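You operate a simulated robot arm through the tools that you are given. There is no shell and no other tool. Be economical: measure what you need, move in short steps, check, and stop when the job is done.

Carry out the task below with a simulated robot arm. There is one attempt and no reset: what you move stays moved.

Task
Stir the mix even, then measure 100 ml into the yellow cup.
Fine: water-based mix from the green cup; orange stirrer, left in the rinse pot; the green cup goes back in the stirring stand; the other cup stays empty; no spills.

The check looks at the end state, three seconds after you hand in, the way a careful person would. Anything else that was tipped, shoved, dropped, spilled or broken makes it a failure.

Robot
A 7-joint arm with a two-finger parallel gripper, fixed in place. Base frame: the origin is at the foot of the arm, x ahead of it, y to its left, z up; the work surface is at about z = 0.88. Lengths are in m, angles in degrees, forces in N, time in s.
With the tool pointing down near the work surface it reaches from about 0.24 to 0.68 m from the base axis. Its first joint turns from -66.0 to 66.0 degrees. Payload 2.4 kg.
The TCP is the grasp point between the finger pads, 0.03 m short of the fingertips. In the tool frame z runs along the fingers and y along their closing line. The gripper opens to 0.094 m. The fingers are 0.028 m wide and 0.01 m thick; the gripper's body (0.05 by 0.096 m) begins 0.055 m behind the TCP.
Orientation is that of the tool frame in the base frame, as a unit quaternion [x, y, z, w]. With the fingers straight down and closing along the base's y, the tool's x points along the base's -x, its y along +y and its z along -z.

Tools
- The arm moves only by the tool jog_arm. Its argument "rows" is a list that holds one entry, the list of rows, each a list of 7 numbers: the shift along the base's x, y, z in m, then the turn, a rotation vector about the base's x, y, z in degrees, then the opening, from 0 (shut) to 1 (fully open). In form: [[[dx, dy, dz, ax, ay, az, gripper], ...]]. A call has 1 to 10 rows; each row shifts and turns the commanded pose from where the row before left it. Rows are played at 5 a second. More than 0.05 m and 8.6 degrees between two rows, or a gripper value outside its range, and nothing of the call is played. A pose out of reach is approached as far as the arm can. The call stops where the force on the tool passes 40 N (or 10 N more than at its start, if that is more) or the arm is blocked; 0.2 s more then pass. The fingers move at their own pace (about 0.153 m/s each) and stop on an object; they squeeze with about 35 N. The grip force told is the motor's: it shows also when the fingers shut on nothing. Time passes only in rows, and 0.2 s behind the last, so rows that do not move let the fingers close. The reply holds the time, the measured pose of the TCP, the force on the tool along the base axes, the opening and the grip force, in the units named above and with some noise, with the torque about the TCP (base axes, N m) and any sound that the robot's microphone picked up.
- Cameras (640 x 400 px; columns grow to the right, rows downward): "scene" is fixed at [0.0492, 0.4906, 1.4397]; the picture's right is [-0.59, -0.81, 0.00], its down [-0.49, 0.36, -0.80] and it looks along [0.64, -0.47, -0.61] (base axes); focal length 311 px, centre (320, 200). "wrist" rides on the gripper at [0.076, 0.014, -0.102] in the tool frame; the picture's right is [-0.18, 0.98, 0.00], its down [-0.75, -0.14, -0.64] and it looks along [-0.63, -0.12, 0.77] (tool axes); focal length 243 px, centre (320, 200). There is no depth. A picture from a camera that has moved, and an enlarged one, comes with that camera's place and axes in the base frame and with its lens.
- snapshot(camera): a new picture of that camera. The clock stands still meanwhile.
- inspect(camera, box): a new picture of the part [left, top, right, bottom] of that camera's present view, enlarged. The clock stands still meanwhile.
- job_done(): hands the job in; it is judged then, once.

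Work in short steps. Places have to be worked out from the pictures, the camera data and where the tool is seen: move nearer, look again, correct. Check each grasp and each placing, and mend what went wrong. You have 120 turns and 84 pictures in all, those below and enlarged ones among them. Open the gripper and draw the arm clear of the work before you hand the job in, unless the task says otherwise.

The tools are called after ">>>" as name(argument=value, ...) on one line, values as JSON. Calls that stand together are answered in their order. jog_arm: Moves the arm, as the interface text tells. Its arguments: {"type":"object","properties":{"rows":{"type":"array"}},"required":["rows"]} The other tools are called the same way: snapshot (camera) takes a picture; inspect (camera, box) takes an enlarged picture of a part of a camera's view; job_done () hands the job in.

At the start:

```text
clock: 0.0
tcp_pos: [0.3163, 0.1689, 1.2441]
tcp_rot: [-0.001, 1.0, 0.0, 0.0]
wrist_force: [-0.1, 0.5, 0.0]
torque: [-0.02, 0.0, -0.01]
finger_gap: 0.0942
grasp_force: 0.0
```

scene: 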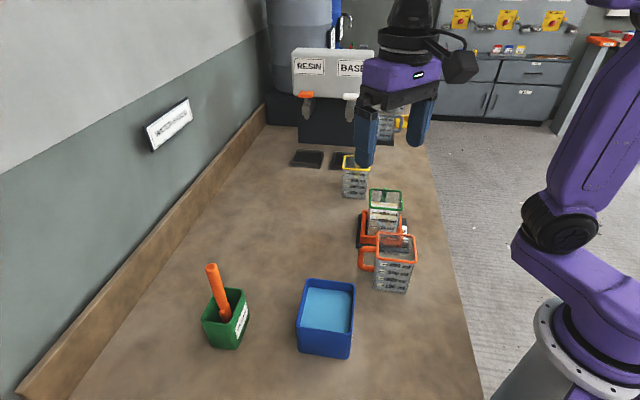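
wrist: 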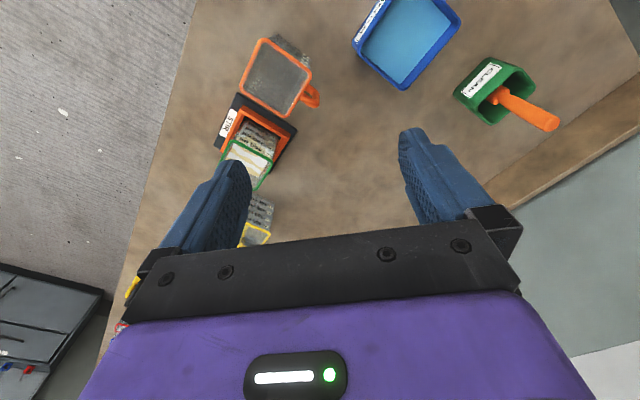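

I start by looking closer at the cups, the stand, the stirrer pot and the dispenser.

>>> inspect(camera="scene", box=[330, 140, 450, 310])

>>> inspect(camera="scene", box=[180, 240, 370, 370])

>>> inspect(camera="scene", box=[260, 30, 420, 190])

>>> inspect(camera="wrist", box=[200, 0, 580, 250])

```text
2.35 times, centred on (390, 225) of scene
camera zoom: at [0.0492, 0.4906, 1.4397], right [-0.59, -0.81, 0.0], down [-0.49, 0.36, -0.8], along [0.64, -0.47, -0.61], focal length 731 px, centre (155, 141)
```

zoom: 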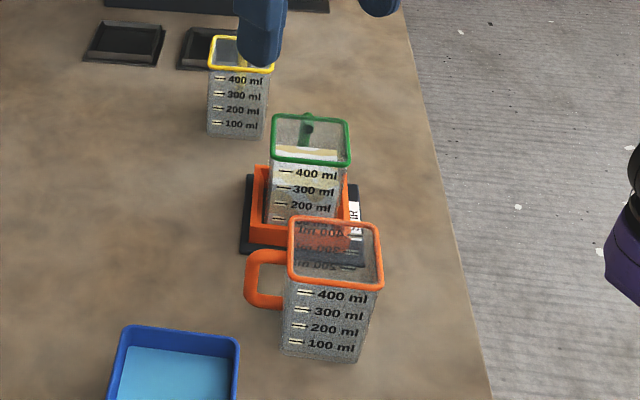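

```text
3.08 times, centred on (275, 305) of scene
camera zoom: at [0.0492, 0.4906, 1.4397], right [-0.59, -0.81, 0.0], down [-0.49, 0.36, -0.8], along [0.64, -0.47, -0.61], focal length 956 px, centre (458, -123)
```

zoom: 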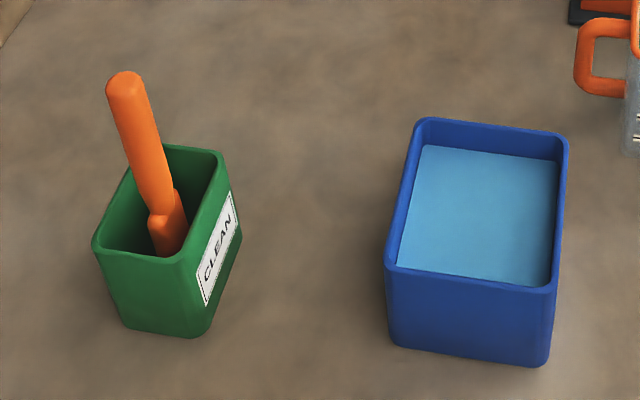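

```text
2.50 times, centred on (340, 110) of scene
camera zoom: at [0.0492, 0.4906, 1.4397], right [-0.59, -0.81, 0.0], down [-0.49, 0.36, -0.8], along [0.64, -0.47, -0.61], focal length 777 px, centre (270, 425)
```

zoom: 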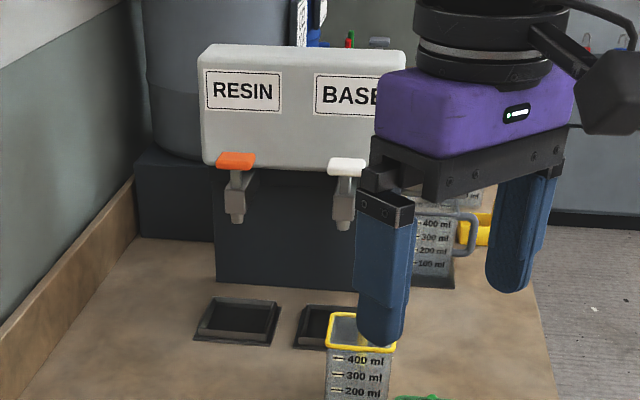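

```text
1.60 times, centred on (390, 125) of wrist
camera zoom: at [0.2414, 0.1834, 1.3475], right [0.18, 0.98, 0.0], down [0.75, -0.14, 0.64], along [0.63, -0.12, -0.77], focal length 388 px, centre (208, 320)
```

zoom: 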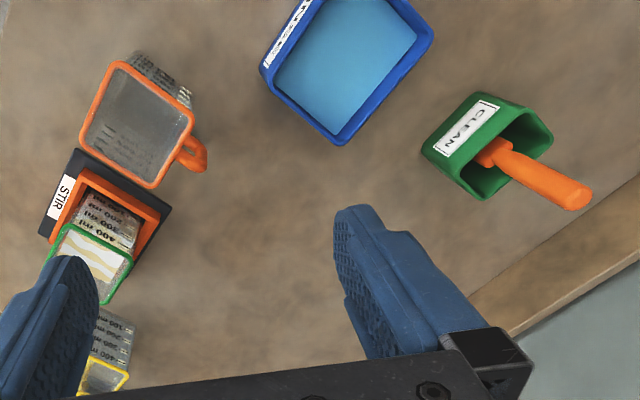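

The arm hides part of the scene. I move it left above the stirrer pot, which also gives me a wrist view there and an unblocked scene view.

>>> jog_arm(rows=[[[0.0, 0.045, 0, 0, 0, 0, 1], [0.0, 0.045, 0, 0, 0, 0, 1], [0.0, 0.045, 0, 0, 0, 0, 1], [0.0, 0.045, 0, 0, 0, 0, 1], [0.0, 0.045, 0, 0, 0, 0, 1]]])

>>> snapshot(camera="scene")

>>> snapshot(camera="wrist")

```text
clock: 1.2
tcp_pos: [0.3154, 0.3942, 1.2445]
tcp_rot: [0.0, 1.0, 0.0, -0.001]
wrist_force: [0.8, 0.3, 0.1]
torque: [0.01, -0.03, 0.01]
finger_gap: 0.094
grasp_force: 0.1
```

```text
77 pictures are left
```

scene: 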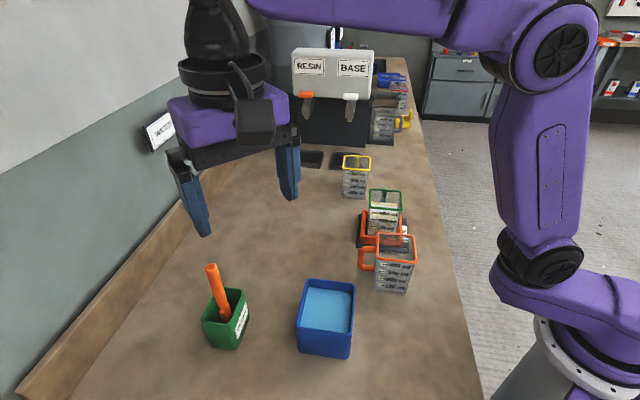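

```text
76 pictures are left
camera wrist: at [0.2405, 0.409, 1.3465], right [0.18, 0.98, 0.0], down [0.75, -0.14, 0.64], along [0.63, -0.12, -0.77], focal length 243 px, centre (320, 200)
```

wrist: 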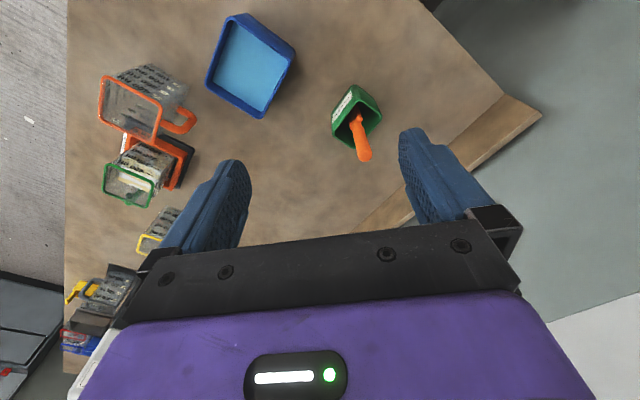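

>>> inspect(camera="scene", box=[280, 40, 440, 150])

>>> inspect(camera="scene", box=[335, 150, 425, 250])

>>> inspect(camera="wrist", box=[60, 0, 400, 220])

```text
3.64 times, centred on (360, 95) of scene
camera zoom: at [0.0492, 0.4905, 1.4397], right [-0.59, -0.81, 0.0], down [-0.49, 0.36, -0.8], along [0.64, -0.47, -0.61], focal length 1130 px, centre (174, 582)
```

zoom: 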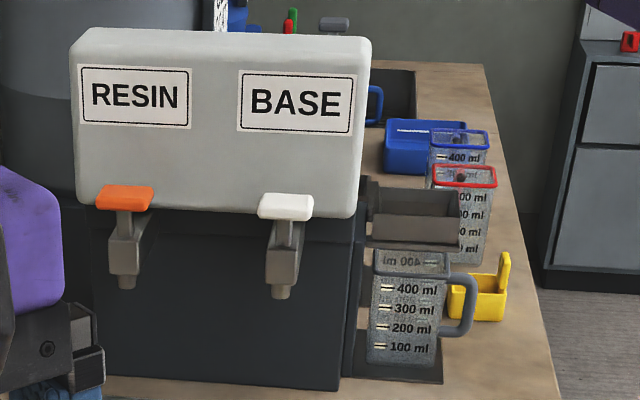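

```text
4.00 times, centred on (380, 200) of scene
camera zoom: at [0.0492, 0.4905, 1.4397], right [-0.59, -0.81, 0.0], down [-0.49, 0.36, -0.8], along [0.64, -0.47, -0.61], focal length 1243 px, centre (80, 200)
```

zoom: 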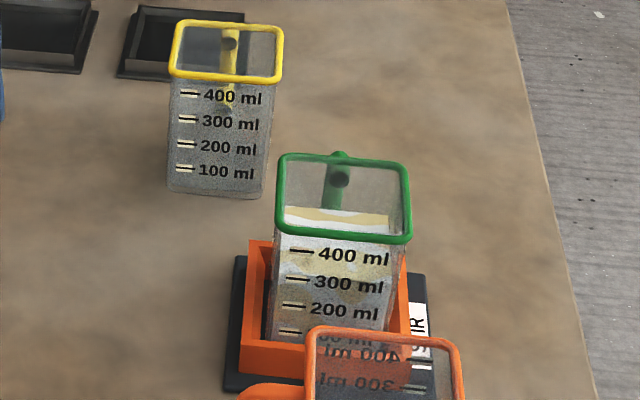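

```text
1.82 times, centred on (230, 110) of wrist
camera zoom: at [0.2405, 0.409, 1.3465], right [0.18, 0.98, 0.0], down [0.75, -0.14, 0.64], along [0.63, -0.12, -0.77], focal length 441 px, centre (484, 364)
```

zoom: 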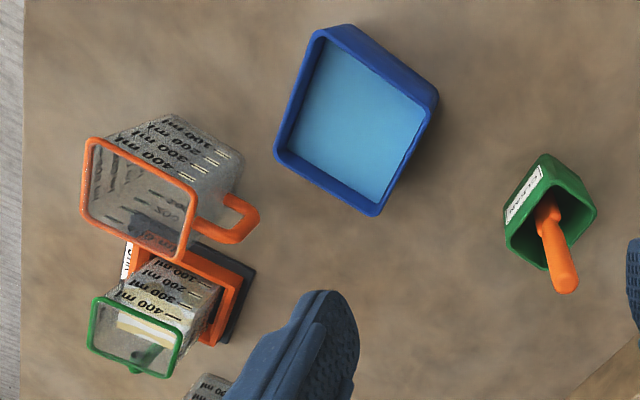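

The only mix is in the green cup in the STIR stand, and the stirrer stands in the green pot with its top near (0.404, 0.437, 1.07). I move above it and look again.

>>> jog_arm(rows=[[[0.03, 0.015, -0.02, 0, 0, 0, 1], [0.03, 0.014, -0.03, 0, 0, 0, 1], [0.026, 0.014, -0.03, 0, 0, 0, 1], [0, 0, -0.02, 0, 0, 0, 1]]])

>>> snapshot(camera="wrist")

>>> snapshot(camera="scene")

```text
clock: 2.2
tcp_pos: [0.4032, 0.4407, 1.1432]
tcp_rot: [-0.001, 1.0, 0.0, 0.0]
wrist_force: [-0.3, 0.3, -0.3]
torque: [0.01, 0.02, 0.02]
finger_gap: 0.0938
grasp_force: 0.1
```

```text
72 pictures are left
camera wrist: at [0.3272, 0.4544, 1.246], right [0.18, 0.98, 0.0], down [0.75, -0.14, 0.64], along [0.63, -0.12, -0.77], focal length 243 px, centre (320, 200)
```

wrist: 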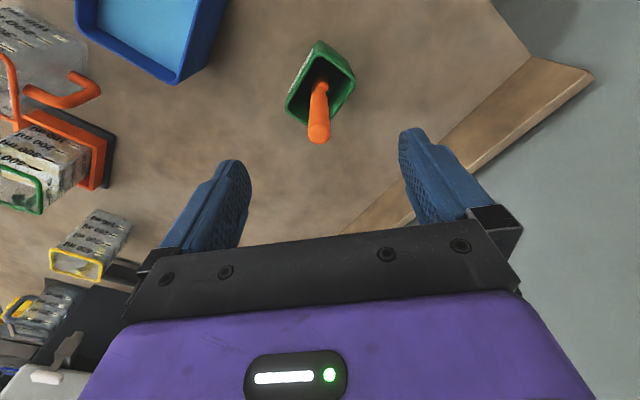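

```text
71 pictures are left
```

scene: 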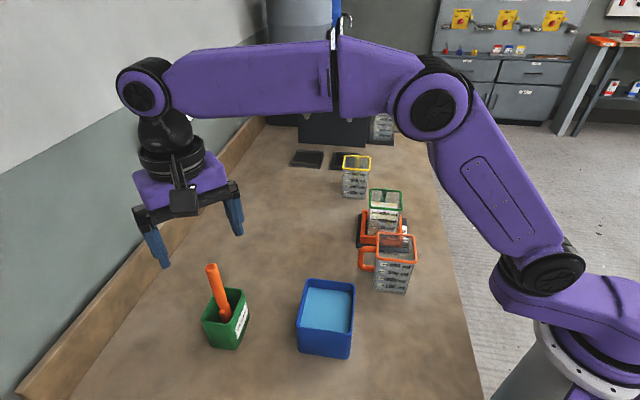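

Combining both views, the handle top is near (0.412, 0.436, 1.06), leaning slightly to +x. I lower onto it, with the tips staying above the pot rim (~0.96).

>>> jog_arm(rows=[[[0.004, -0.005, -0.03, 0, 0, 0, 1], [0.0, 0, -0.03, 0, 0, 0, 1], [0, 0, -0.03, 0, 0, 0, 1], [0, 0, -0.014, 0, 0, 0, 1]]])

>>> snapshot(camera="wrist")

>>> inspect(camera="scene", box=[120, 180, 340, 360])

```text
clock: 3.2
tcp_pos: [0.4078, 0.4327, 1.0401]
tcp_rot: [0.001, 1.0, 0.001, 0.0]
wrist_force: [1.0, -0.4, 0.2]
torque: [0.02, -0.06, -0.02]
finger_gap: 0.0939
grasp_force: 0.0
```

```text
70 pictures are left
camera wrist: at [0.3318, 0.4473, 1.1413], right [0.18, 0.98, 0.0], down [0.75, -0.14, 0.64], along [0.63, -0.12, -0.77], focal length 243 px, centre (320, 200)
```

wrist: 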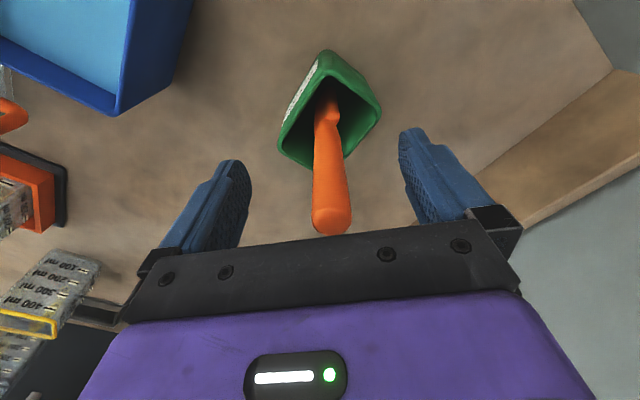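

```text
2.22 times, centred on (230, 270) of scene
camera zoom: at [0.0492, 0.4906, 1.4397], right [-0.59, -0.81, 0.0], down [-0.49, 0.36, -0.8], along [0.64, -0.47, -0.61], focal length 690 px, centre (520, 44)
```

zoom: 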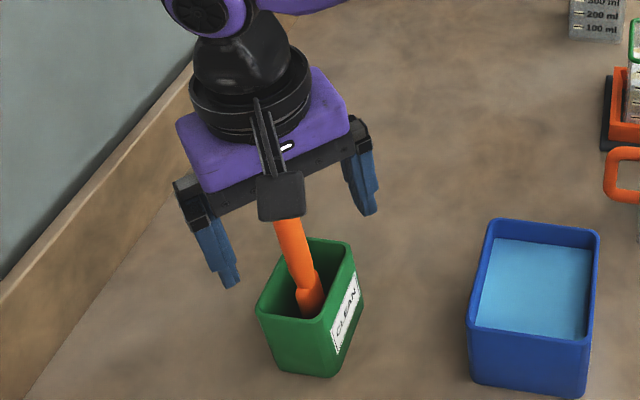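

The handle lies between the fingers, a few mm to +y of centre. I nudge and close.

>>> jog_arm(rows=[[[0, 0.004, 0, 0, 0, 0, 1], [0, 0, 0, 0, 0, 0, 0.5], [0, 0, 0, 0, 0, 0, 0.2], [0, 0, 0, 0, 0, 0, 0], [0, 0, 0, 0, 0, 0, 0]]])

>>> snapshot(camera="wrist")

```text
clock: 4.4
tcp_pos: [0.4078, 0.4377, 1.0402]
tcp_rot: [-0.001, 1.0, 0.0, 0.0]
wrist_force: [-0.5, 0.0, -1.0]
torque: [0.03, -0.02, 0.06]
finger_gap: 0.0176
grasp_force: 35.3
```

```text
68 pictures are left
camera wrist: at [0.3315, 0.4511, 1.1423], right [0.18, 0.98, 0.0], down [0.75, -0.14, 0.64], along [0.63, -0.12, -0.77], focal length 243 px, centre (320, 200)
```

wrist: 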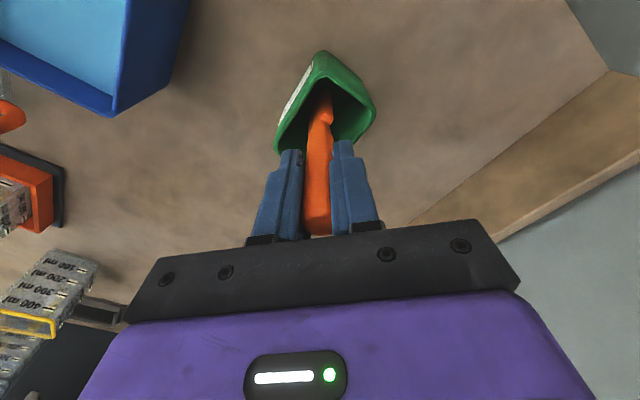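

Gripped at 17.6 mm. I lift straight up, slowly.

>>> jog_arm(rows=[[[0, 0, 0.01, 0, 0, 0, 0], [0, 0, 0.02, 0, 0, 0, 0], [0, 0, 0.03, 0, 0, 0, 0], [0, 0, 0.03, 0, 0, 0, 0], [0, 0, 0.03, 0, 0, 0, 0], [0, 0, 0.03, 0, 0, 0, 0], [0, 0, 0.03, 0, 0, 0, 0]]])

>>> snapshot(camera="wrist")

>>> inspect(camera="scene", box=[120, 140, 340, 360])

```text
clock: 6.0
tcp_pos: [0.4059, 0.4368, 1.2212]
tcp_rot: [0.0, 1.0, 0.0, 0.0]
wrist_force: [0.6, -0.1, -0.8]
torque: [-0.05, 0.0, -0.01]
finger_gap: 0.0179
grasp_force: 34.8
```

```text
67 pictures are left
camera wrist: at [0.3305, 0.4509, 1.3244], right [0.18, 0.98, 0.0], down [0.75, -0.14, 0.64], along [0.63, -0.12, -0.77], focal length 243 px, centre (320, 200)
```

wrist: 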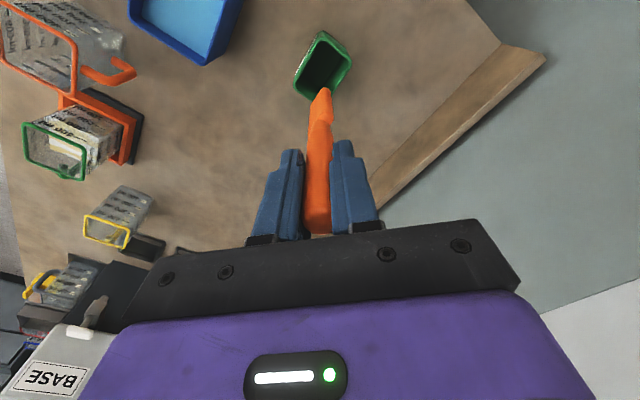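

```text
1.82 times, centred on (230, 250) of scene
camera zoom: at [0.0492, 0.4905, 1.4397], right [-0.59, -0.81, 0.0], down [-0.49, 0.36, -0.8], along [0.64, -0.47, -0.61], focal length 565 px, centre (484, 109)
```

zoom: 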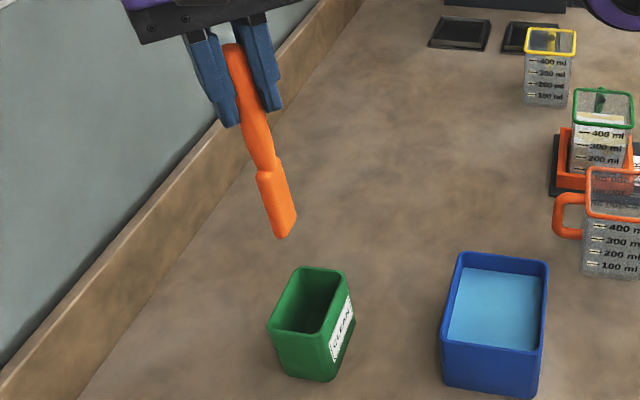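

The stirrer hangs nearly vertical, tip about 0.16 m below the TCP. I estimate green at (0.43, 0.02), yellow at (0.61, -0.055) and orange at (0.31, 0.11); I go high toward the green cup and look.

>>> jog_arm(rows=[[[0, 0, 0.03, 0, 0, 0, 0], [0, -0.048, 0.01, 0, 0, 0, 0], [0, -0.048, 0, 0, 0, 0, 0], [0, -0.048, 0, 0, 0, 0, 0], [0, -0.048, 0, 0, 0, 0, 0], [0, -0.048, 0, 0, 0, 0, 0], [0, -0.048, 0, 0, 0, 0, 0], [0, -0.048, 0, 0, 0, 0, 0], [0, -0.03, 0, 0, 0, 0, 0]]])

>>> snapshot(camera="wrist")

>>> snapshot(camera="scene")

```text
clock: 8.0
tcp_pos: [0.4073, 0.0664, 1.2509]
tcp_rot: [0.001, 1.0, 0.0, 0.0]
wrist_force: [0.0, 0.4, -0.5]
torque: [0.04, 0.02, -0.01]
finger_gap: 0.0179
grasp_force: 35.1
out of reach, approached as far as the arm can: row 1
```

```text
65 pictures are left
camera wrist: at [0.3308, 0.0796, 1.3535], right [0.18, 0.98, 0.0], down [0.75, -0.14, 0.64], along [0.63, -0.12, -0.77], focal length 243 px, centre (320, 200)
```

wrist: 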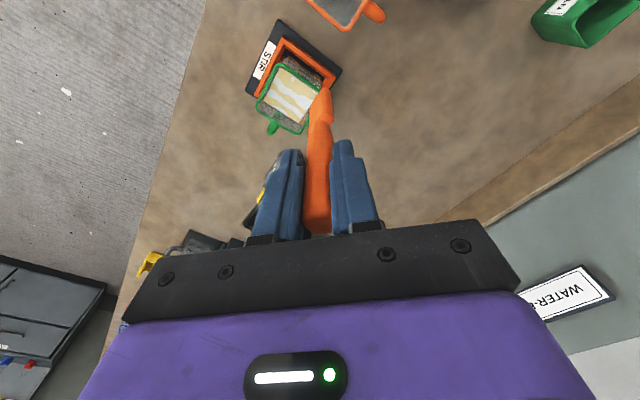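

```text
64 pictures are left
```

scene: 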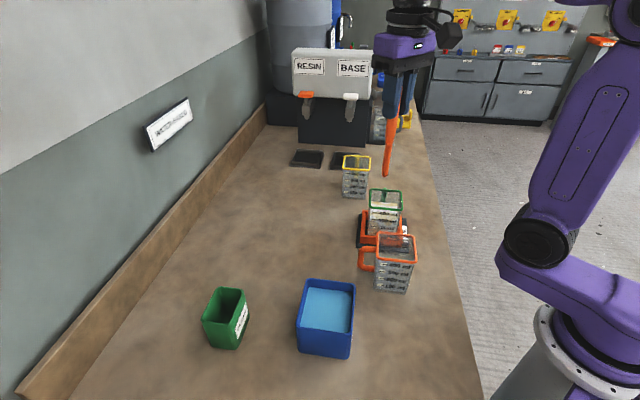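

A wall sign carries text starting "WATER-"; I read it, and enlarge the green cup.

>>> inspect(camera="wrist", box=[510, 250, 640, 330])

>>> inspect(camera="wrist", box=[220, 0, 400, 150])

>>> inspect(camera="scene", box=[135, 90, 205, 160])

```text
4.92 times, centred on (575, 290) of wrist
camera zoom: at [0.3308, 0.0796, 1.3535], right [0.18, 0.98, 0.0], down [0.75, -0.14, 0.64], along [0.63, -0.12, -0.77], focal length 1194 px, centre (-935, -243)
```

zoom: 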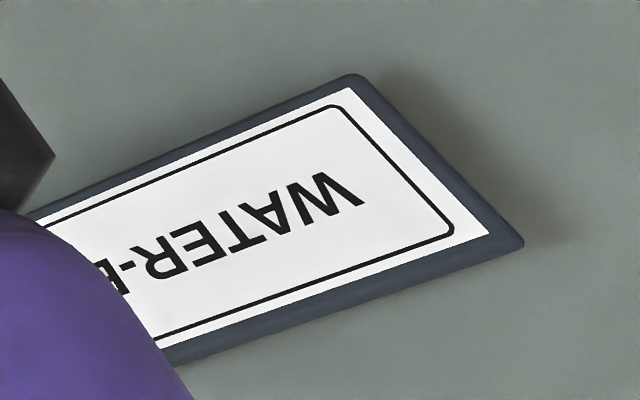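

```text
2.67 times, centred on (310, 75) of wrist
camera zoom: at [0.3308, 0.0796, 1.3535], right [0.18, 0.98, 0.0], down [0.75, -0.14, 0.64], along [0.63, -0.12, -0.77], focal length 647 px, centre (347, 533)
```

zoom: 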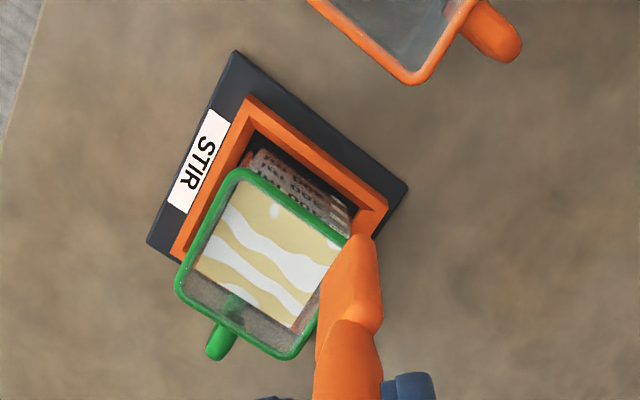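

```text
5.71 times, centred on (170, 125) of scene
camera zoom: at [0.0492, 0.4906, 1.4397], right [-0.59, -0.81, 0.0], down [-0.49, 0.36, -0.8], along [0.64, -0.47, -0.61], focal length 1775 px, centre (1177, 629)
```

zoom: 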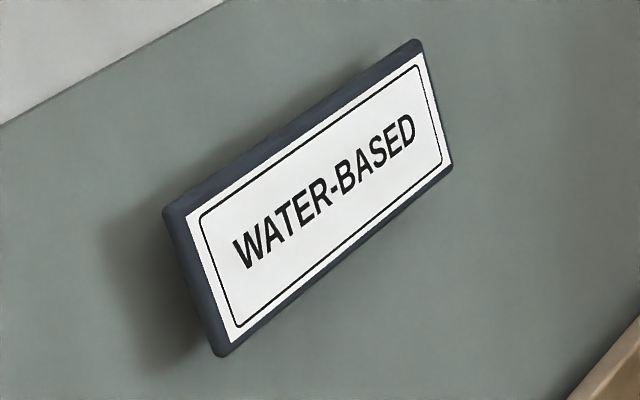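

The green rim centre is about (0.434, 0.0135, 0.99), its handle pointing toward about -43° and the liquid about 2.4 cm below the rim. I bring the stirrer tip over the centre, just above the rim, and verify.

>>> jog_arm(rows=[[[0.015, -0.027, 0, 0, 0, 0, 0], [0.015, -0.027, -0.01, 0, 0, 0, 0], [0, 0, -0.03, 0, 0, 0, 0], [0, 0, -0.03, 0, 0, 0, 0], [0, 0, 0, 0, 0, 0, 0]]])

>>> inspect(camera="wrist", box=[220, 0, 420, 240])

>>> inspect(camera="scene", box=[330, 100, 450, 260])

```text
clock: 9.2
tcp_pos: [0.438, 0.0172, 1.1803]
tcp_rot: [0.0, 1.0, 0.0, 0.0]
wrist_force: [0.5, -0.2, -0.6]
torque: [-0.01, -0.01, 0.02]
finger_gap: 0.0176
grasp_force: 34.9
```

```text
1.67 times, centred on (320, 120) of wrist
camera zoom: at [0.3617, 0.0313, 1.2835], right [0.18, 0.98, 0.0], down [0.75, -0.14, 0.64], along [0.63, -0.12, -0.77], focal length 404 px, centre (320, 333)
```

zoom: 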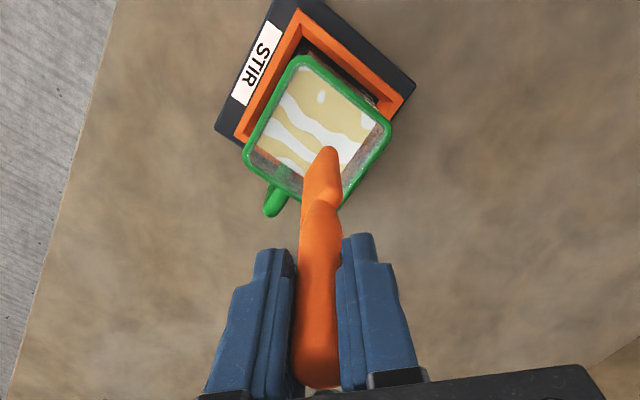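

```text
2.50 times, centred on (390, 180) of scene
camera zoom: at [0.0492, 0.4906, 1.4397], right [-0.59, -0.81, 0.0], down [-0.49, 0.36, -0.8], along [0.64, -0.47, -0.61], focal length 777 px, centre (145, 250)
```

zoom: 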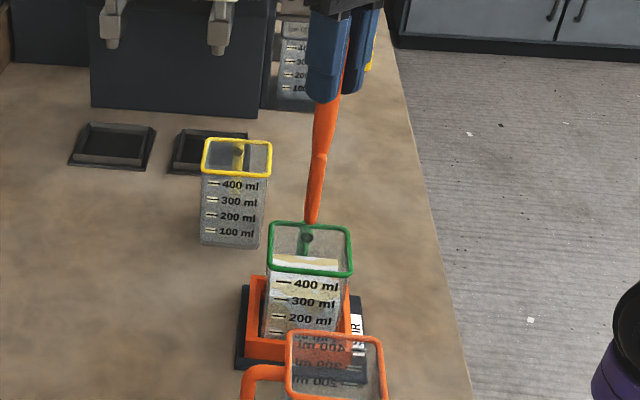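

The tip is at (0.434, 0.018) and the cup centre at (0.434, 0.015). I correct by 3 mm and lower in steps into the mix.

>>> jog_arm(rows=[[[0, -0.003, 0, 0, 0, 0, 0], [0, 0, -0.02, 0, 0, 0, 0], [0, 0, -0.02, 0, 0, 0, 0], [0, 0, -0.02, 0, 0, 0, 0], [0, 0, -0.015, 0, 0, 0, 0], [0, 0, -0.015, 0, 0, 0, 0], [0, 0, -0.01, 0, 0, 0, 0], [0, 0, 0, 0, 0, 0, 0]]])

>>> inspect(camera="wrist", box=[220, 0, 420, 240])

>>> inspect(camera="scene", box=[330, 140, 450, 260])

```text
clock: 11.0
tcp_pos: [0.4367, 0.0149, 1.0802]
tcp_rot: [-0.001, 1.0, -0.001, 0.0]
wrist_force: [0.1, -0.4, -0.4]
torque: [-0.04, -0.02, -0.01]
finger_gap: 0.0178
grasp_force: 34.8
```

```text
1.67 times, centred on (320, 120) of wrist
camera zoom: at [0.3603, 0.0279, 1.1828], right [0.18, 0.98, 0.0], down [0.75, -0.14, 0.64], along [0.63, -0.12, -0.77], focal length 404 px, centre (320, 333)
```

zoom: 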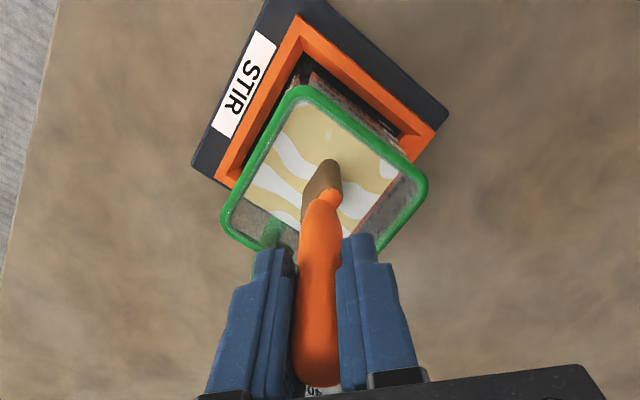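

```text
3.33 times, centred on (390, 200) of scene
camera zoom: at [0.0492, 0.4906, 1.4397], right [-0.59, -0.81, 0.0], down [-0.49, 0.36, -0.8], along [0.64, -0.47, -0.61], focal length 1036 px, centre (87, 200)
```

zoom: 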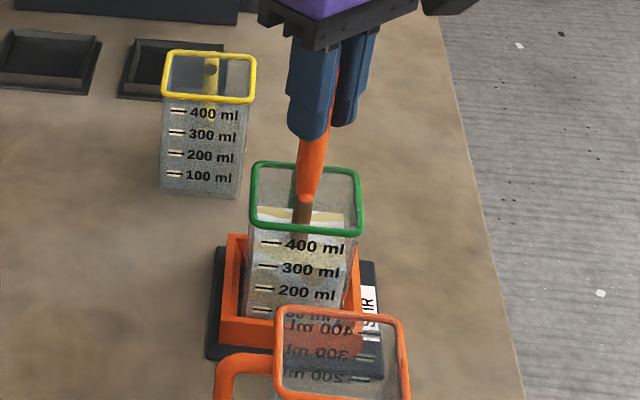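

The paddle is in the mix with no contact. I go about 1 cm deeper and start offset to the circle radius.

>>> jog_arm(rows=[[[0, 0, -0.006, 0, 0, 0, 0], [0, 0, -0.006, 0, 0, 0, 0], [0.0065, 0, 0, 0, 0, 0, 0], [0.0065, 0, 0, 0, 0, 0, 0]]])

>>> jog_arm(rows=[[[-0.0025, 0.0076, 0, 0, 0, 0, 0], [-0.0065, 0.0047, 0, 0, 0, 0, 0], [-0.008, 0, 0, 0, 0, 0, 0], [-0.0065, -0.0047, 0, 0, 0, 0, 0], [-0.0025, -0.0076, 0, 0, 0, 0, 0], [0.0025, -0.0076, 0, 0, 0, 0, 0], [0.0065, -0.0047, 0, 0, 0, 0, 0], [0.008, 0, 0, 0, 0, 0, 0], [0.0065, 0.0047, 0, 0, 0, 0, 0], [0.0025, 0.0076, 0, 0, 0, 0, 0]]])

>>> inspect(camera="wrist", box=[220, 0, 420, 240])

```text
clock: 12.0
tcp_pos: [0.4508, 0.0132, 1.0679]
tcp_rot: [0.0, 1.0, -0.001, 0.0]
wrist_force: [-0.2, 0.2, 0.4]
torque: [-0.03, -0.02, 0.0]
finger_gap: 0.0178
grasp_force: 35.0
```

```text
clock: 14.2
tcp_pos: [0.4497, 0.0124, 1.0694]
tcp_rot: [0.0, 1.0, -0.001, 0.0]
wrist_force: [-0.5, -0.1, -0.6]
torque: [0.03, 0.01, -0.05]
finger_gap: 0.0177
grasp_force: 35.3
```

```text
1.67 times, centred on (320, 120) of wrist
camera zoom: at [0.3743, 0.0271, 1.1723], right [0.18, 0.98, 0.0], down [0.75, -0.14, 0.64], along [0.63, -0.12, -0.77], focal length 404 px, centre (320, 333)
```

zoom: 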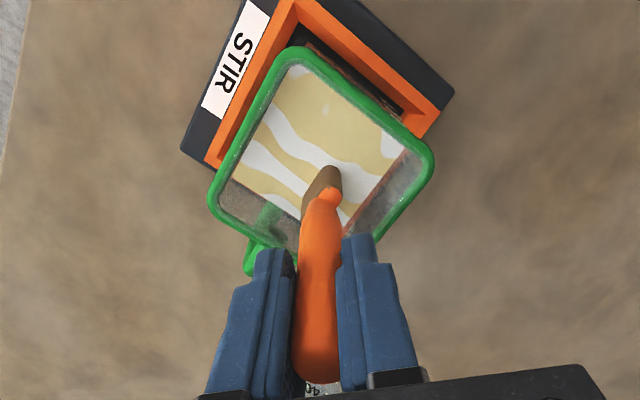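

No contact forces. The streaks remain, so I keep stirring.

>>> jog_arm(rows=[[[-0.0025, 0.0076, 0, 0, 0, 0, 0], [-0.0065, 0.0047, 0, 0, 0, 0, 0], [-0.008, 0, 0, 0, 0, 0, 0], [-0.0065, -0.0047, 0, 0, 0, 0, 0], [-0.0025, -0.0076, 0, 0, 0, 0, 0], [0.0025, -0.0076, 0, 0, 0, 0, 0], [0.0065, -0.0047, 0, 0, 0, 0, 0], [0.008, 0, 0, 0, 0, 0, 0], [0.0065, 0.0047, 0, 0, 0, 0, 0], [0.0025, 0.0076, 0, 0, 0, 0, 0]]])

>>> jog_arm(rows=[[[-0.0025, 0.0076, 0, 0, 0, 0, 0], [-0.0065, 0.0047, 0, 0, 0, 0, 0], [-0.008, 0, 0, 0, 0, 0, 0], [-0.0065, -0.0047, 0, 0, 0, 0, 0], [-0.0025, -0.0076, 0, 0, 0, 0, 0], [0.0025, -0.0076, 0, 0, 0, 0, 0], [0.0065, -0.0047, 0, 0, 0, 0, 0], [0.008, 0, 0, 0, 0, 0, 0], [0.0065, 0.0047, 0, 0, 0, 0, 0], [0.0025, 0.0076, 0, 0, 0, 0, 0]]])

>>> jog_arm(rows=[[[-0.0025, 0.0076, 0, 0, 0, 0, 0], [-0.0065, 0.0047, 0, 0, 0, 0, 0], [-0.008, 0, 0, 0, 0, 0, 0], [-0.0065, -0.0047, 0, 0, 0, 0, 0], [-0.0025, -0.0076, 0, 0, 0, 0, 0], [0.0025, -0.0076, 0, 0, 0, 0, 0], [0.0065, -0.0047, 0, 0, 0, 0, 0], [0.008, 0, 0, 0, 0, 0, 0], [0.0065, 0.0047, 0, 0, 0, 0, 0], [0.0025, 0.0076, 0, 0, 0, 0, 0]]])

>>> inspect(camera="wrist", box=[220, 0, 420, 240])

```text
clock: 16.4
tcp_pos: [0.4507, 0.0138, 1.0689]
tcp_rot: [0.0, 1.0, 0.0, 0.0]
wrist_force: [-0.5, 0.1, -1.1]
torque: [0.05, 0.02, -0.01]
finger_gap: 0.0175
grasp_force: 34.8
```

```text
clock: 18.6
tcp_pos: [0.4496, 0.0137, 1.068]
tcp_rot: [0.0, 1.0, 0.001, 0.001]
wrist_force: [-0.1, -0.4, 0.4]
torque: [-0.04, 0.0, -0.02]
finger_gap: 0.017
grasp_force: 35.3
```

```text
clock: 20.8
tcp_pos: [0.4503, 0.0139, 1.0699]
tcp_rot: [-0.001, 1.0, -0.001, 0.0]
wrist_force: [0.6, -0.8, -0.5]
torque: [-0.03, -0.01, 0.01]
finger_gap: 0.0175
grasp_force: 35.2
```

```text
1.67 times, centred on (320, 120) of wrist
camera zoom: at [0.374, 0.0275, 1.1717], right [0.18, 0.98, 0.0], down [0.75, -0.14, 0.64], along [0.63, -0.12, -0.77], focal length 404 px, centre (320, 333)
```

zoom: 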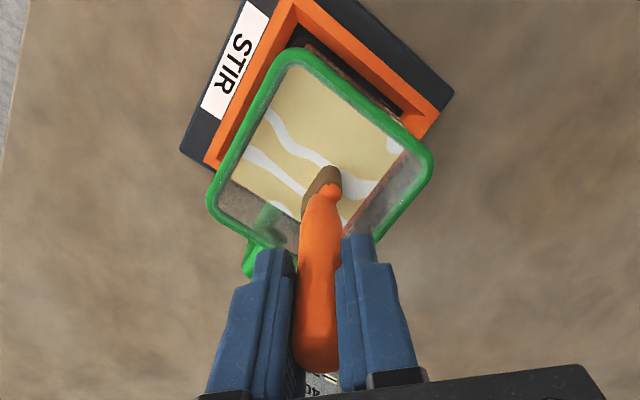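

The streaks are fading. More circles.

>>> jog_arm(rows=[[[-0.0025, 0.0076, 0, 0, 0, 0, 0], [-0.0065, 0.0047, 0, 0, 0, 0, 0], [-0.008, 0, 0, 0, 0, 0, 0], [-0.0065, -0.0047, 0, 0, 0, 0, 0], [-0.0025, -0.0076, 0, 0, 0, 0, 0], [0.0025, -0.0076, 0, 0, 0, 0, 0], [0.0065, -0.0047, 0, 0, 0, 0, 0], [0.008, 0, 0, 0, 0, 0, 0], [0.0065, 0.0047, 0, 0, 0, 0, 0], [0.0025, 0.0076, 0, 0, 0, 0, 0]]])

>>> jog_arm(rows=[[[-0.0025, 0.0076, 0, 0, 0, 0, 0], [-0.0065, 0.0047, 0, 0, 0, 0, 0], [-0.008, 0, 0, 0, 0, 0, 0], [-0.0065, -0.0047, 0, 0, 0, 0, 0], [-0.0025, -0.0076, 0, 0, 0, 0, 0], [0.0025, -0.0076, 0, 0, 0, 0, 0], [0.0065, -0.0047, 0, 0, 0, 0, 0], [0.008, 0, 0, 0, 0, 0, 0], [0.0065, 0.0047, 0, 0, 0, 0, 0], [0.0025, 0.0076, 0, 0, 0, 0, 0]]])

>>> jog_arm(rows=[[[-0.0025, 0.0076, 0, 0, 0, 0, 0], [-0.0065, 0.0047, 0, 0, 0, 0, 0], [-0.008, 0, 0, 0, 0, 0, 0], [-0.0065, -0.0047, 0, 0, 0, 0, 0], [-0.0025, -0.0076, 0, 0, 0, 0, 0], [0.0025, -0.0076, 0, 0, 0, 0, 0], [0.0065, -0.0047, 0, 0, 0, 0, 0], [0.008, 0, 0, 0, 0, 0, 0], [0.0065, 0.0047, 0, 0, 0, 0, 0], [0.0025, 0.0076, 0, 0, 0, 0, 0]]])

>>> jog_arm(rows=[[[-0.0025, 0.0076, 0, 0, 0, 0, 0], [-0.0065, 0.0047, 0, 0, 0, 0, 0], [-0.008, 0, 0, 0, 0, 0, 0], [-0.0065, -0.0047, 0, 0, 0, 0, 0], [-0.0025, -0.0076, 0, 0, 0, 0, 0], [0.0025, -0.0076, 0, 0, 0, 0, 0], [0.0065, -0.0047, 0, 0, 0, 0, 0], [0.008, 0, 0, 0, 0, 0, 0], [0.0065, 0.0047, 0, 0, 0, 0, 0], [0.0025, 0.0076, 0, 0, 0, 0, 0]]])

>>> inspect(camera="wrist", box=[220, 0, 420, 240])

```text
clock: 23.0
tcp_pos: [0.4505, 0.0132, 1.0693]
tcp_rot: [-0.001, 1.0, 0.0, 0.0]
wrist_force: [0.2, 0.1, -0.2]
torque: [-0.05, 0.01, -0.02]
finger_gap: 0.0176
grasp_force: 35.3
```

```text
clock: 25.2
tcp_pos: [0.4493, 0.0143, 1.068]
tcp_rot: [0.0, 1.0, 0.0, -0.001]
wrist_force: [-0.8, -0.1, -0.6]
torque: [0.02, 0.03, 0.02]
finger_gap: 0.0174
grasp_force: 35.3
```

```text
clock: 27.4
tcp_pos: [0.4504, 0.013, 1.0686]
tcp_rot: [0.0, 1.0, 0.0, -0.001]
wrist_force: [-0.5, 0.3, 0.2]
torque: [0.01, 0.01, -0.02]
finger_gap: 0.0174
grasp_force: 35.4
```

```text
clock: 29.6
tcp_pos: [0.4511, 0.0147, 1.0686]
tcp_rot: [0.0, 1.0, 0.0, 0.0]
wrist_force: [-0.1, -0.5, -0.3]
torque: [-0.02, 0.03, -0.01]
finger_gap: 0.0176
grasp_force: 34.8
```

```text
1.67 times, centred on (320, 120) of wrist
camera zoom: at [0.3751, 0.0286, 1.1716], right [0.18, 0.98, 0.0], down [0.75, -0.14, 0.64], along [0.63, -0.12, -0.77], focal length 404 px, centre (320, 333)
```

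zoom: 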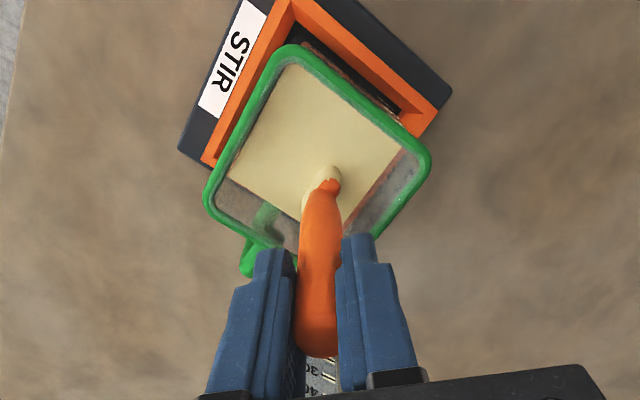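

The mix looks even. I do one more circle for margin, then recentre and lift slowly, letting it drip over the cup.

>>> jog_arm(rows=[[[-0.0025, 0.0076, 0.004, 0, 0, 0, 0], [-0.0065, 0.0047, 0, 0, 0, 0, 0], [-0.008, 0, 0, 0, 0, 0, 0], [-0.0065, -0.0047, 0, 0, 0, 0, 0], [-0.0025, -0.0076, 0, 0, 0, 0, 0], [0.0025, -0.0076, 0, 0, 0, 0, 0], [0.0065, -0.0047, 0, 0, 0, 0, 0], [0.008, 0, 0, 0, 0, 0, 0], [0.0065, 0.0047, 0, 0, 0, 0, 0], [0.0025, 0.0076, 0, 0, 0, 0, 0]]])

>>> jog_arm(rows=[[[-0.0065, 0, 0, 0, 0, 0, 0], [-0.0065, 0, 0, 0, 0, 0, 0], [0, 0, 0.012, 0, 0, 0, 0], [0, 0, 0.012, 0, 0, 0, 0], [0, 0, 0.012, 0, 0, 0, 0], [0, 0, 0.012, 0, 0, 0, 0], [0, 0, 0.012, 0, 0, 0, 0], [0, 0, 0.012, 0, 0, 0, 0], [0, 0, 0.0, 0, 0, 0, 0], [0, 0, 0.0, 0, 0, 0, 0]]])

>>> jog_arm(rows=[[[0, 0, 0.01, 0, 0, 0, 0], [0, 0, 0.01, 0, 0, 0, 0], [0, 0, 0.01, 0, 0, 0, 0], [0, 0, 0.005, 0, 0, 0, 0], [0, 0, 0, 0, 0, 0, 0], [0, 0, 0, 0, 0, 0, 0], [0, 0, 0, 0, 0, 0, 0], [0, 0, 0, 0, 0, 0, 0], [0, 0, 0.0, 0, 0, 0, 0], [0, 0, 0.0, 0, 0, 0, 0]]])

>>> snapshot(camera="wrist")

>>> inspect(camera="scene", box=[290, 100, 450, 360])

```text
clock: 31.8
tcp_pos: [0.4504, 0.0142, 1.0732]
tcp_rot: [-0.001, 1.0, -0.001, 0.0]
wrist_force: [-1.0, -0.5, -0.7]
torque: [-0.02, -0.01, -0.02]
finger_gap: 0.0175
grasp_force: 35.0
```

```text
clock: 34.0
tcp_pos: [0.4369, 0.0154, 1.1449]
tcp_rot: [0.001, 1.0, 0.0, 0.0]
wrist_force: [-0.5, 0.0, -0.3]
torque: [-0.05, 0.03, 0.01]
finger_gap: 0.0176
grasp_force: 35.1
```

```text
clock: 36.2
tcp_pos: [0.4381, 0.0132, 1.1794]
tcp_rot: [0.0, 1.0, -0.001, 0.0]
wrist_force: [0.3, -0.5, -1.1]
torque: [0.01, 0.0, 0.0]
finger_gap: 0.0178
grasp_force: 34.7
```

```text
53 pictures are left
camera wrist: at [0.3614, 0.0267, 1.282], right [0.18, 0.98, 0.0], down [0.75, -0.14, 0.64], along [0.63, -0.12, -0.77], focal length 243 px, centre (320, 200)
```

wrist: 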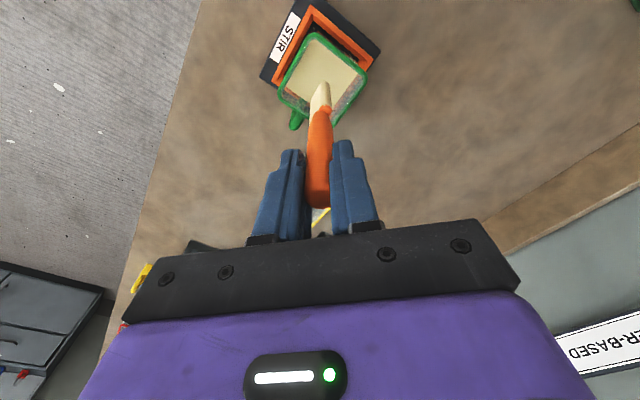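

```text
1.54 times, centred on (370, 230) of scene
camera zoom: at [0.0492, 0.4906, 1.4397], right [-0.59, -0.81, 0.0], down [-0.49, 0.36, -0.8], along [0.64, -0.47, -0.61], focal length 478 px, centre (243, 154)
```

zoom: 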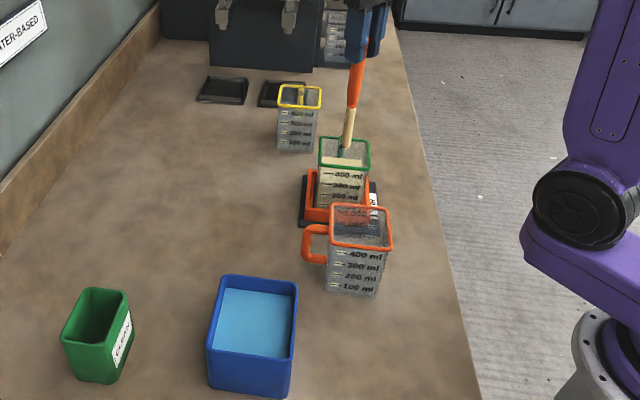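

The stirrer is coated and has slid about 1 cm lower in the grip but holds. I wait over the cup so it drips off, then check.

>>> jog_arm(rows=[[[0, 0, 0, 0, 0, 0, 0], [0, 0, 0, 0, 0, 0, 0], [0, 0, 0, 0, 0, 0, 0], [0, 0, 0, 0, 0, 0, 0], [0, 0, 0, 0, 0, 0, 0], [0, 0, 0, 0, 0, 0, 0], [0, 0, 0, 0, 0, 0, 0], [0, 0, 0, 0, 0, 0, 0], [0, 0, 0.0, 0, 0, 0, 0], [0, 0, 0.0, 0, 0, 0, 0]]])

>>> jog_arm(rows=[[[0, 0, 0, 0, 0, 0, 0], [0, 0, 0, 0, 0, 0, 0], [0, 0, 0, 0, 0, 0, 0], [0, 0, 0, 0, 0, 0, 0], [0, 0, 0, 0, 0, 0, 0], [0, 0, 0, 0, 0, 0, 0], [0, 0, 0, 0, 0, 0, 0], [0, 0, 0, 0, 0, 0, 0], [0, 0, 0.02, 0, 0, 0, 0], [0, 0, 0.02, 0, 0, 0, 0]]])

>>> inspect(camera="wrist", box=[250, 0, 410, 230])

```text
clock: 38.4
tcp_pos: [0.4368, 0.0118, 1.1804]
tcp_rot: [0.001, 1.0, -0.001, -0.001]
wrist_force: [0.0, 0.4, -0.3]
torque: [0.08, 0.02, -0.03]
finger_gap: 0.0171
grasp_force: 35.1
```

```text
clock: 40.6
tcp_pos: [0.4369, 0.0131, 1.2195]
tcp_rot: [0.0, 1.0, 0.0, -0.001]
wrist_force: [0.1, 0.6, 0.0]
torque: [0.04, -0.01, -0.01]
finger_gap: 0.0168
grasp_force: 34.8
```

```text
1.74 times, centred on (330, 115) of wrist
camera zoom: at [0.3609, 0.0267, 1.322], right [0.18, 0.98, 0.0], down [0.75, -0.14, 0.64], along [0.63, -0.12, -0.77], focal length 422 px, centre (303, 348)
```

zoom: 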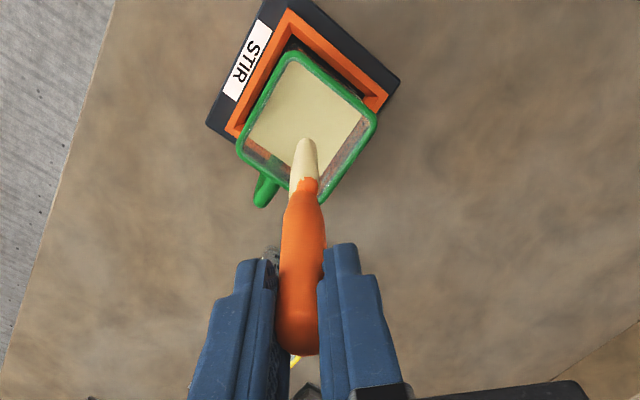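

The stirrer is slowly sliding, so I take it to the rinse pot now (pot centre about (0.303, 0.295), rim 0.958), staying high with tip at about 1.035.

>>> jog_arm(rows=[[[-0.004, 0.015, 0, 0, 0, 0, 0], [-0.013, 0.038, 0, 0, 0, 0, 0], [-0.014, 0.041, 0, 0, 0, 0, 0], [-0.014, 0.041, 0, 0, 0, 0, 0], [-0.014, 0.041, 0, 0, 0, 0, 0], [-0.014, 0.041, 0, 0, 0, 0, 0], [-0.014, 0.041, 0, 0, 0, 0, 0], [-0.012, 0.035, 0, 0, 0, 0, 0], [-0.006, 0.015, 0, 0, 0, 0, 0]]])

>>> snapshot(camera="wrist")

>>> snapshot(camera="scene")

```text
clock: 42.6
tcp_pos: [0.3308, 0.3217, 1.2194]
tcp_rot: [0.0, 1.0, 0.001, 0.0]
wrist_force: [-0.6, -0.4, -1.4]
torque: [-0.01, -0.04, 0.01]
finger_gap: 0.0169
grasp_force: 35.2
```

```text
50 pictures are left
camera wrist: at [0.2553, 0.3351, 1.3226], right [0.18, 0.98, 0.0], down [0.75, -0.14, 0.64], along [0.63, -0.12, -0.77], focal length 243 px, centre (320, 200)
```

wrist: 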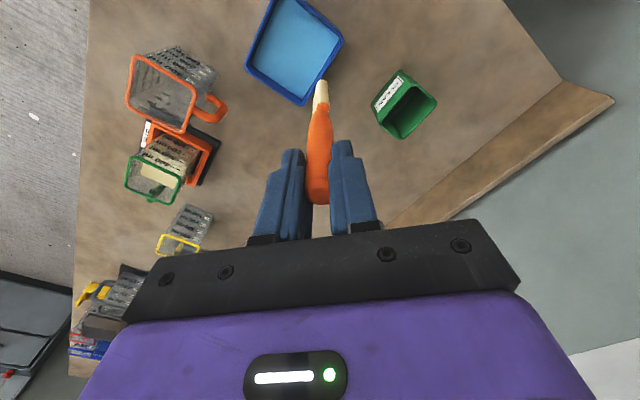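

```text
49 pictures are left
```

scene: 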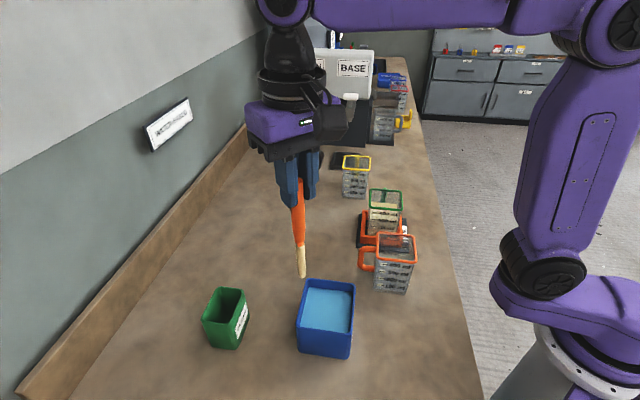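

The tip is at (0.328, 0.323, 1.033) and the pot centre at (0.307, 0.290). I tilt the stirrer 8° so it will lean on the far long wall, put the tip just past the pot centre, lower part way and check.

>>> jog_arm(rows=[[[0.002, -0.004, 0, -2.7, 3.0, 0, 0], [0.002, -0.004, 0, -2.7, 2.9, 0, 0], [0, 0, -0.02, 0, 0, 0, 0], [0, 0, -0.02, 0, 0, 0, 0], [0, 0, -0.02, 0, 0, 0, 0], [0, 0, 0, 0, 0, 0, 0]]])

>>> inspect(camera="wrist", box=[220, 0, 420, 240])

>>> inspect(camera="scene", box=[240, 200, 400, 370])

```text
clock: 44.0
tcp_pos: [0.3359, 0.3127, 1.159]
tcp_rot: [0.001, 0.998, -0.047, -0.052]
wrist_force: [0.1, 0.3, -1.1]
torque: [0.01, -0.02, -0.04]
finger_gap: 0.0168
grasp_force: 35.0
```

```text
1.67 times, centred on (320, 120) of wrist
camera zoom: at [0.2704, 0.3365, 1.2674], right [0.18, 0.98, -0.11], down [0.82, -0.08, 0.57], along [0.55, -0.19, -0.81], focal length 404 px, centre (320, 333)
```

zoom: 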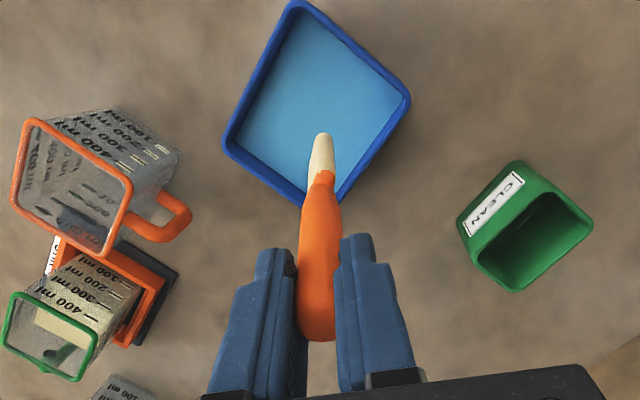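

```text
2.35 times, centred on (320, 285) of scene
camera zoom: at [0.0492, 0.4906, 1.4397], right [-0.59, -0.81, 0.0], down [-0.49, 0.36, -0.8], along [0.64, -0.47, -0.61], focal length 731 px, centre (320, 0)
```

zoom: 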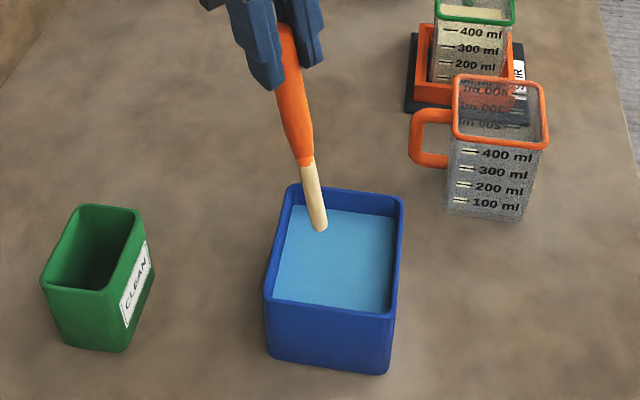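

The tip is over the pot as planned at (0.310, 0.298, 0.974). I lower gently to the floor.

>>> jog_arm(rows=[[[0, 0, -0.015, 0, 0, 0, 0], [0, 0, -0.015, 0, 0, 0, 0], [0, 0, -0.015, 0, 0, 0, 0], [0, 0, -0.015, 0, 0, 0, 0], [0, 0, -0.01, 0, 0, 0, 0], [0, 0, -0.008, 0, 0, 0, 0], [0, 0, 0, 0, 0, 0, 0]]])

>>> inspect(camera="scene", box=[240, 200, 400, 370])

```text
clock: 45.6
tcp_pos: [0.3367, 0.3147, 1.0813]
tcp_rot: [0.0, 0.998, -0.047, -0.051]
wrist_force: [0.0, -0.9, -0.2]
torque: [0.0, 0.01, 0.0]
finger_gap: 0.0167
grasp_force: 35.2
```

```text
2.35 times, centred on (320, 285) of scene
camera zoom: at [0.0492, 0.4906, 1.4397], right [-0.59, -0.81, 0.0], down [-0.49, 0.36, -0.8], along [0.64, -0.47, -0.61], focal length 731 px, centre (320, 0)
```

zoom: 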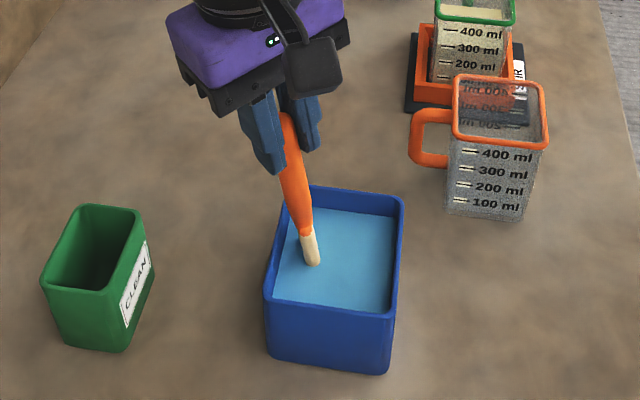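

>>> jog_arm(rows=[[[0, 0, -0.004, 0, 0, 0, 0], [0, 0, -0.004, 0, 0, 0, 0], [0, 0, -0.004, 0, 0, 0, 0], [0, 0, 0, 0, 0, 0, 0]]])

>>> inspect(camera="wrist", box=[220, 0, 420, 240])

```text
clock: 46.6
tcp_pos: [0.3364, 0.3127, 1.0708]
tcp_rot: [0.0, 0.998, -0.047, -0.051]
wrist_force: [0.2, -0.8, -1.1]
torque: [0.02, -0.01, 0.03]
finger_gap: 0.0168
grasp_force: 35.3
```

```text
1.67 times, centred on (320, 120) of wrist
camera zoom: at [0.2708, 0.3371, 1.1784], right [0.18, 0.98, -0.11], down [0.82, -0.08, 0.57], along [0.55, -0.19, -0.81], focal length 404 px, centre (320, 333)
```

zoom: 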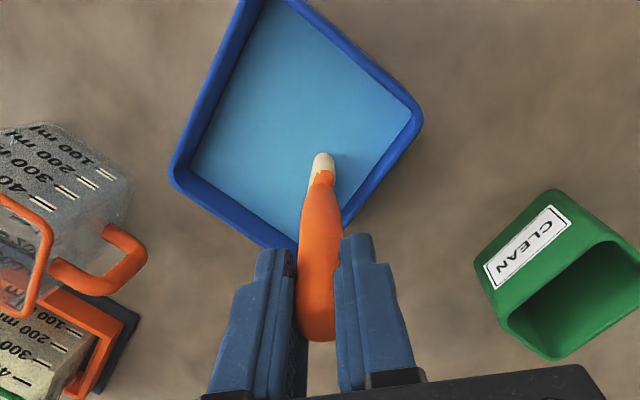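

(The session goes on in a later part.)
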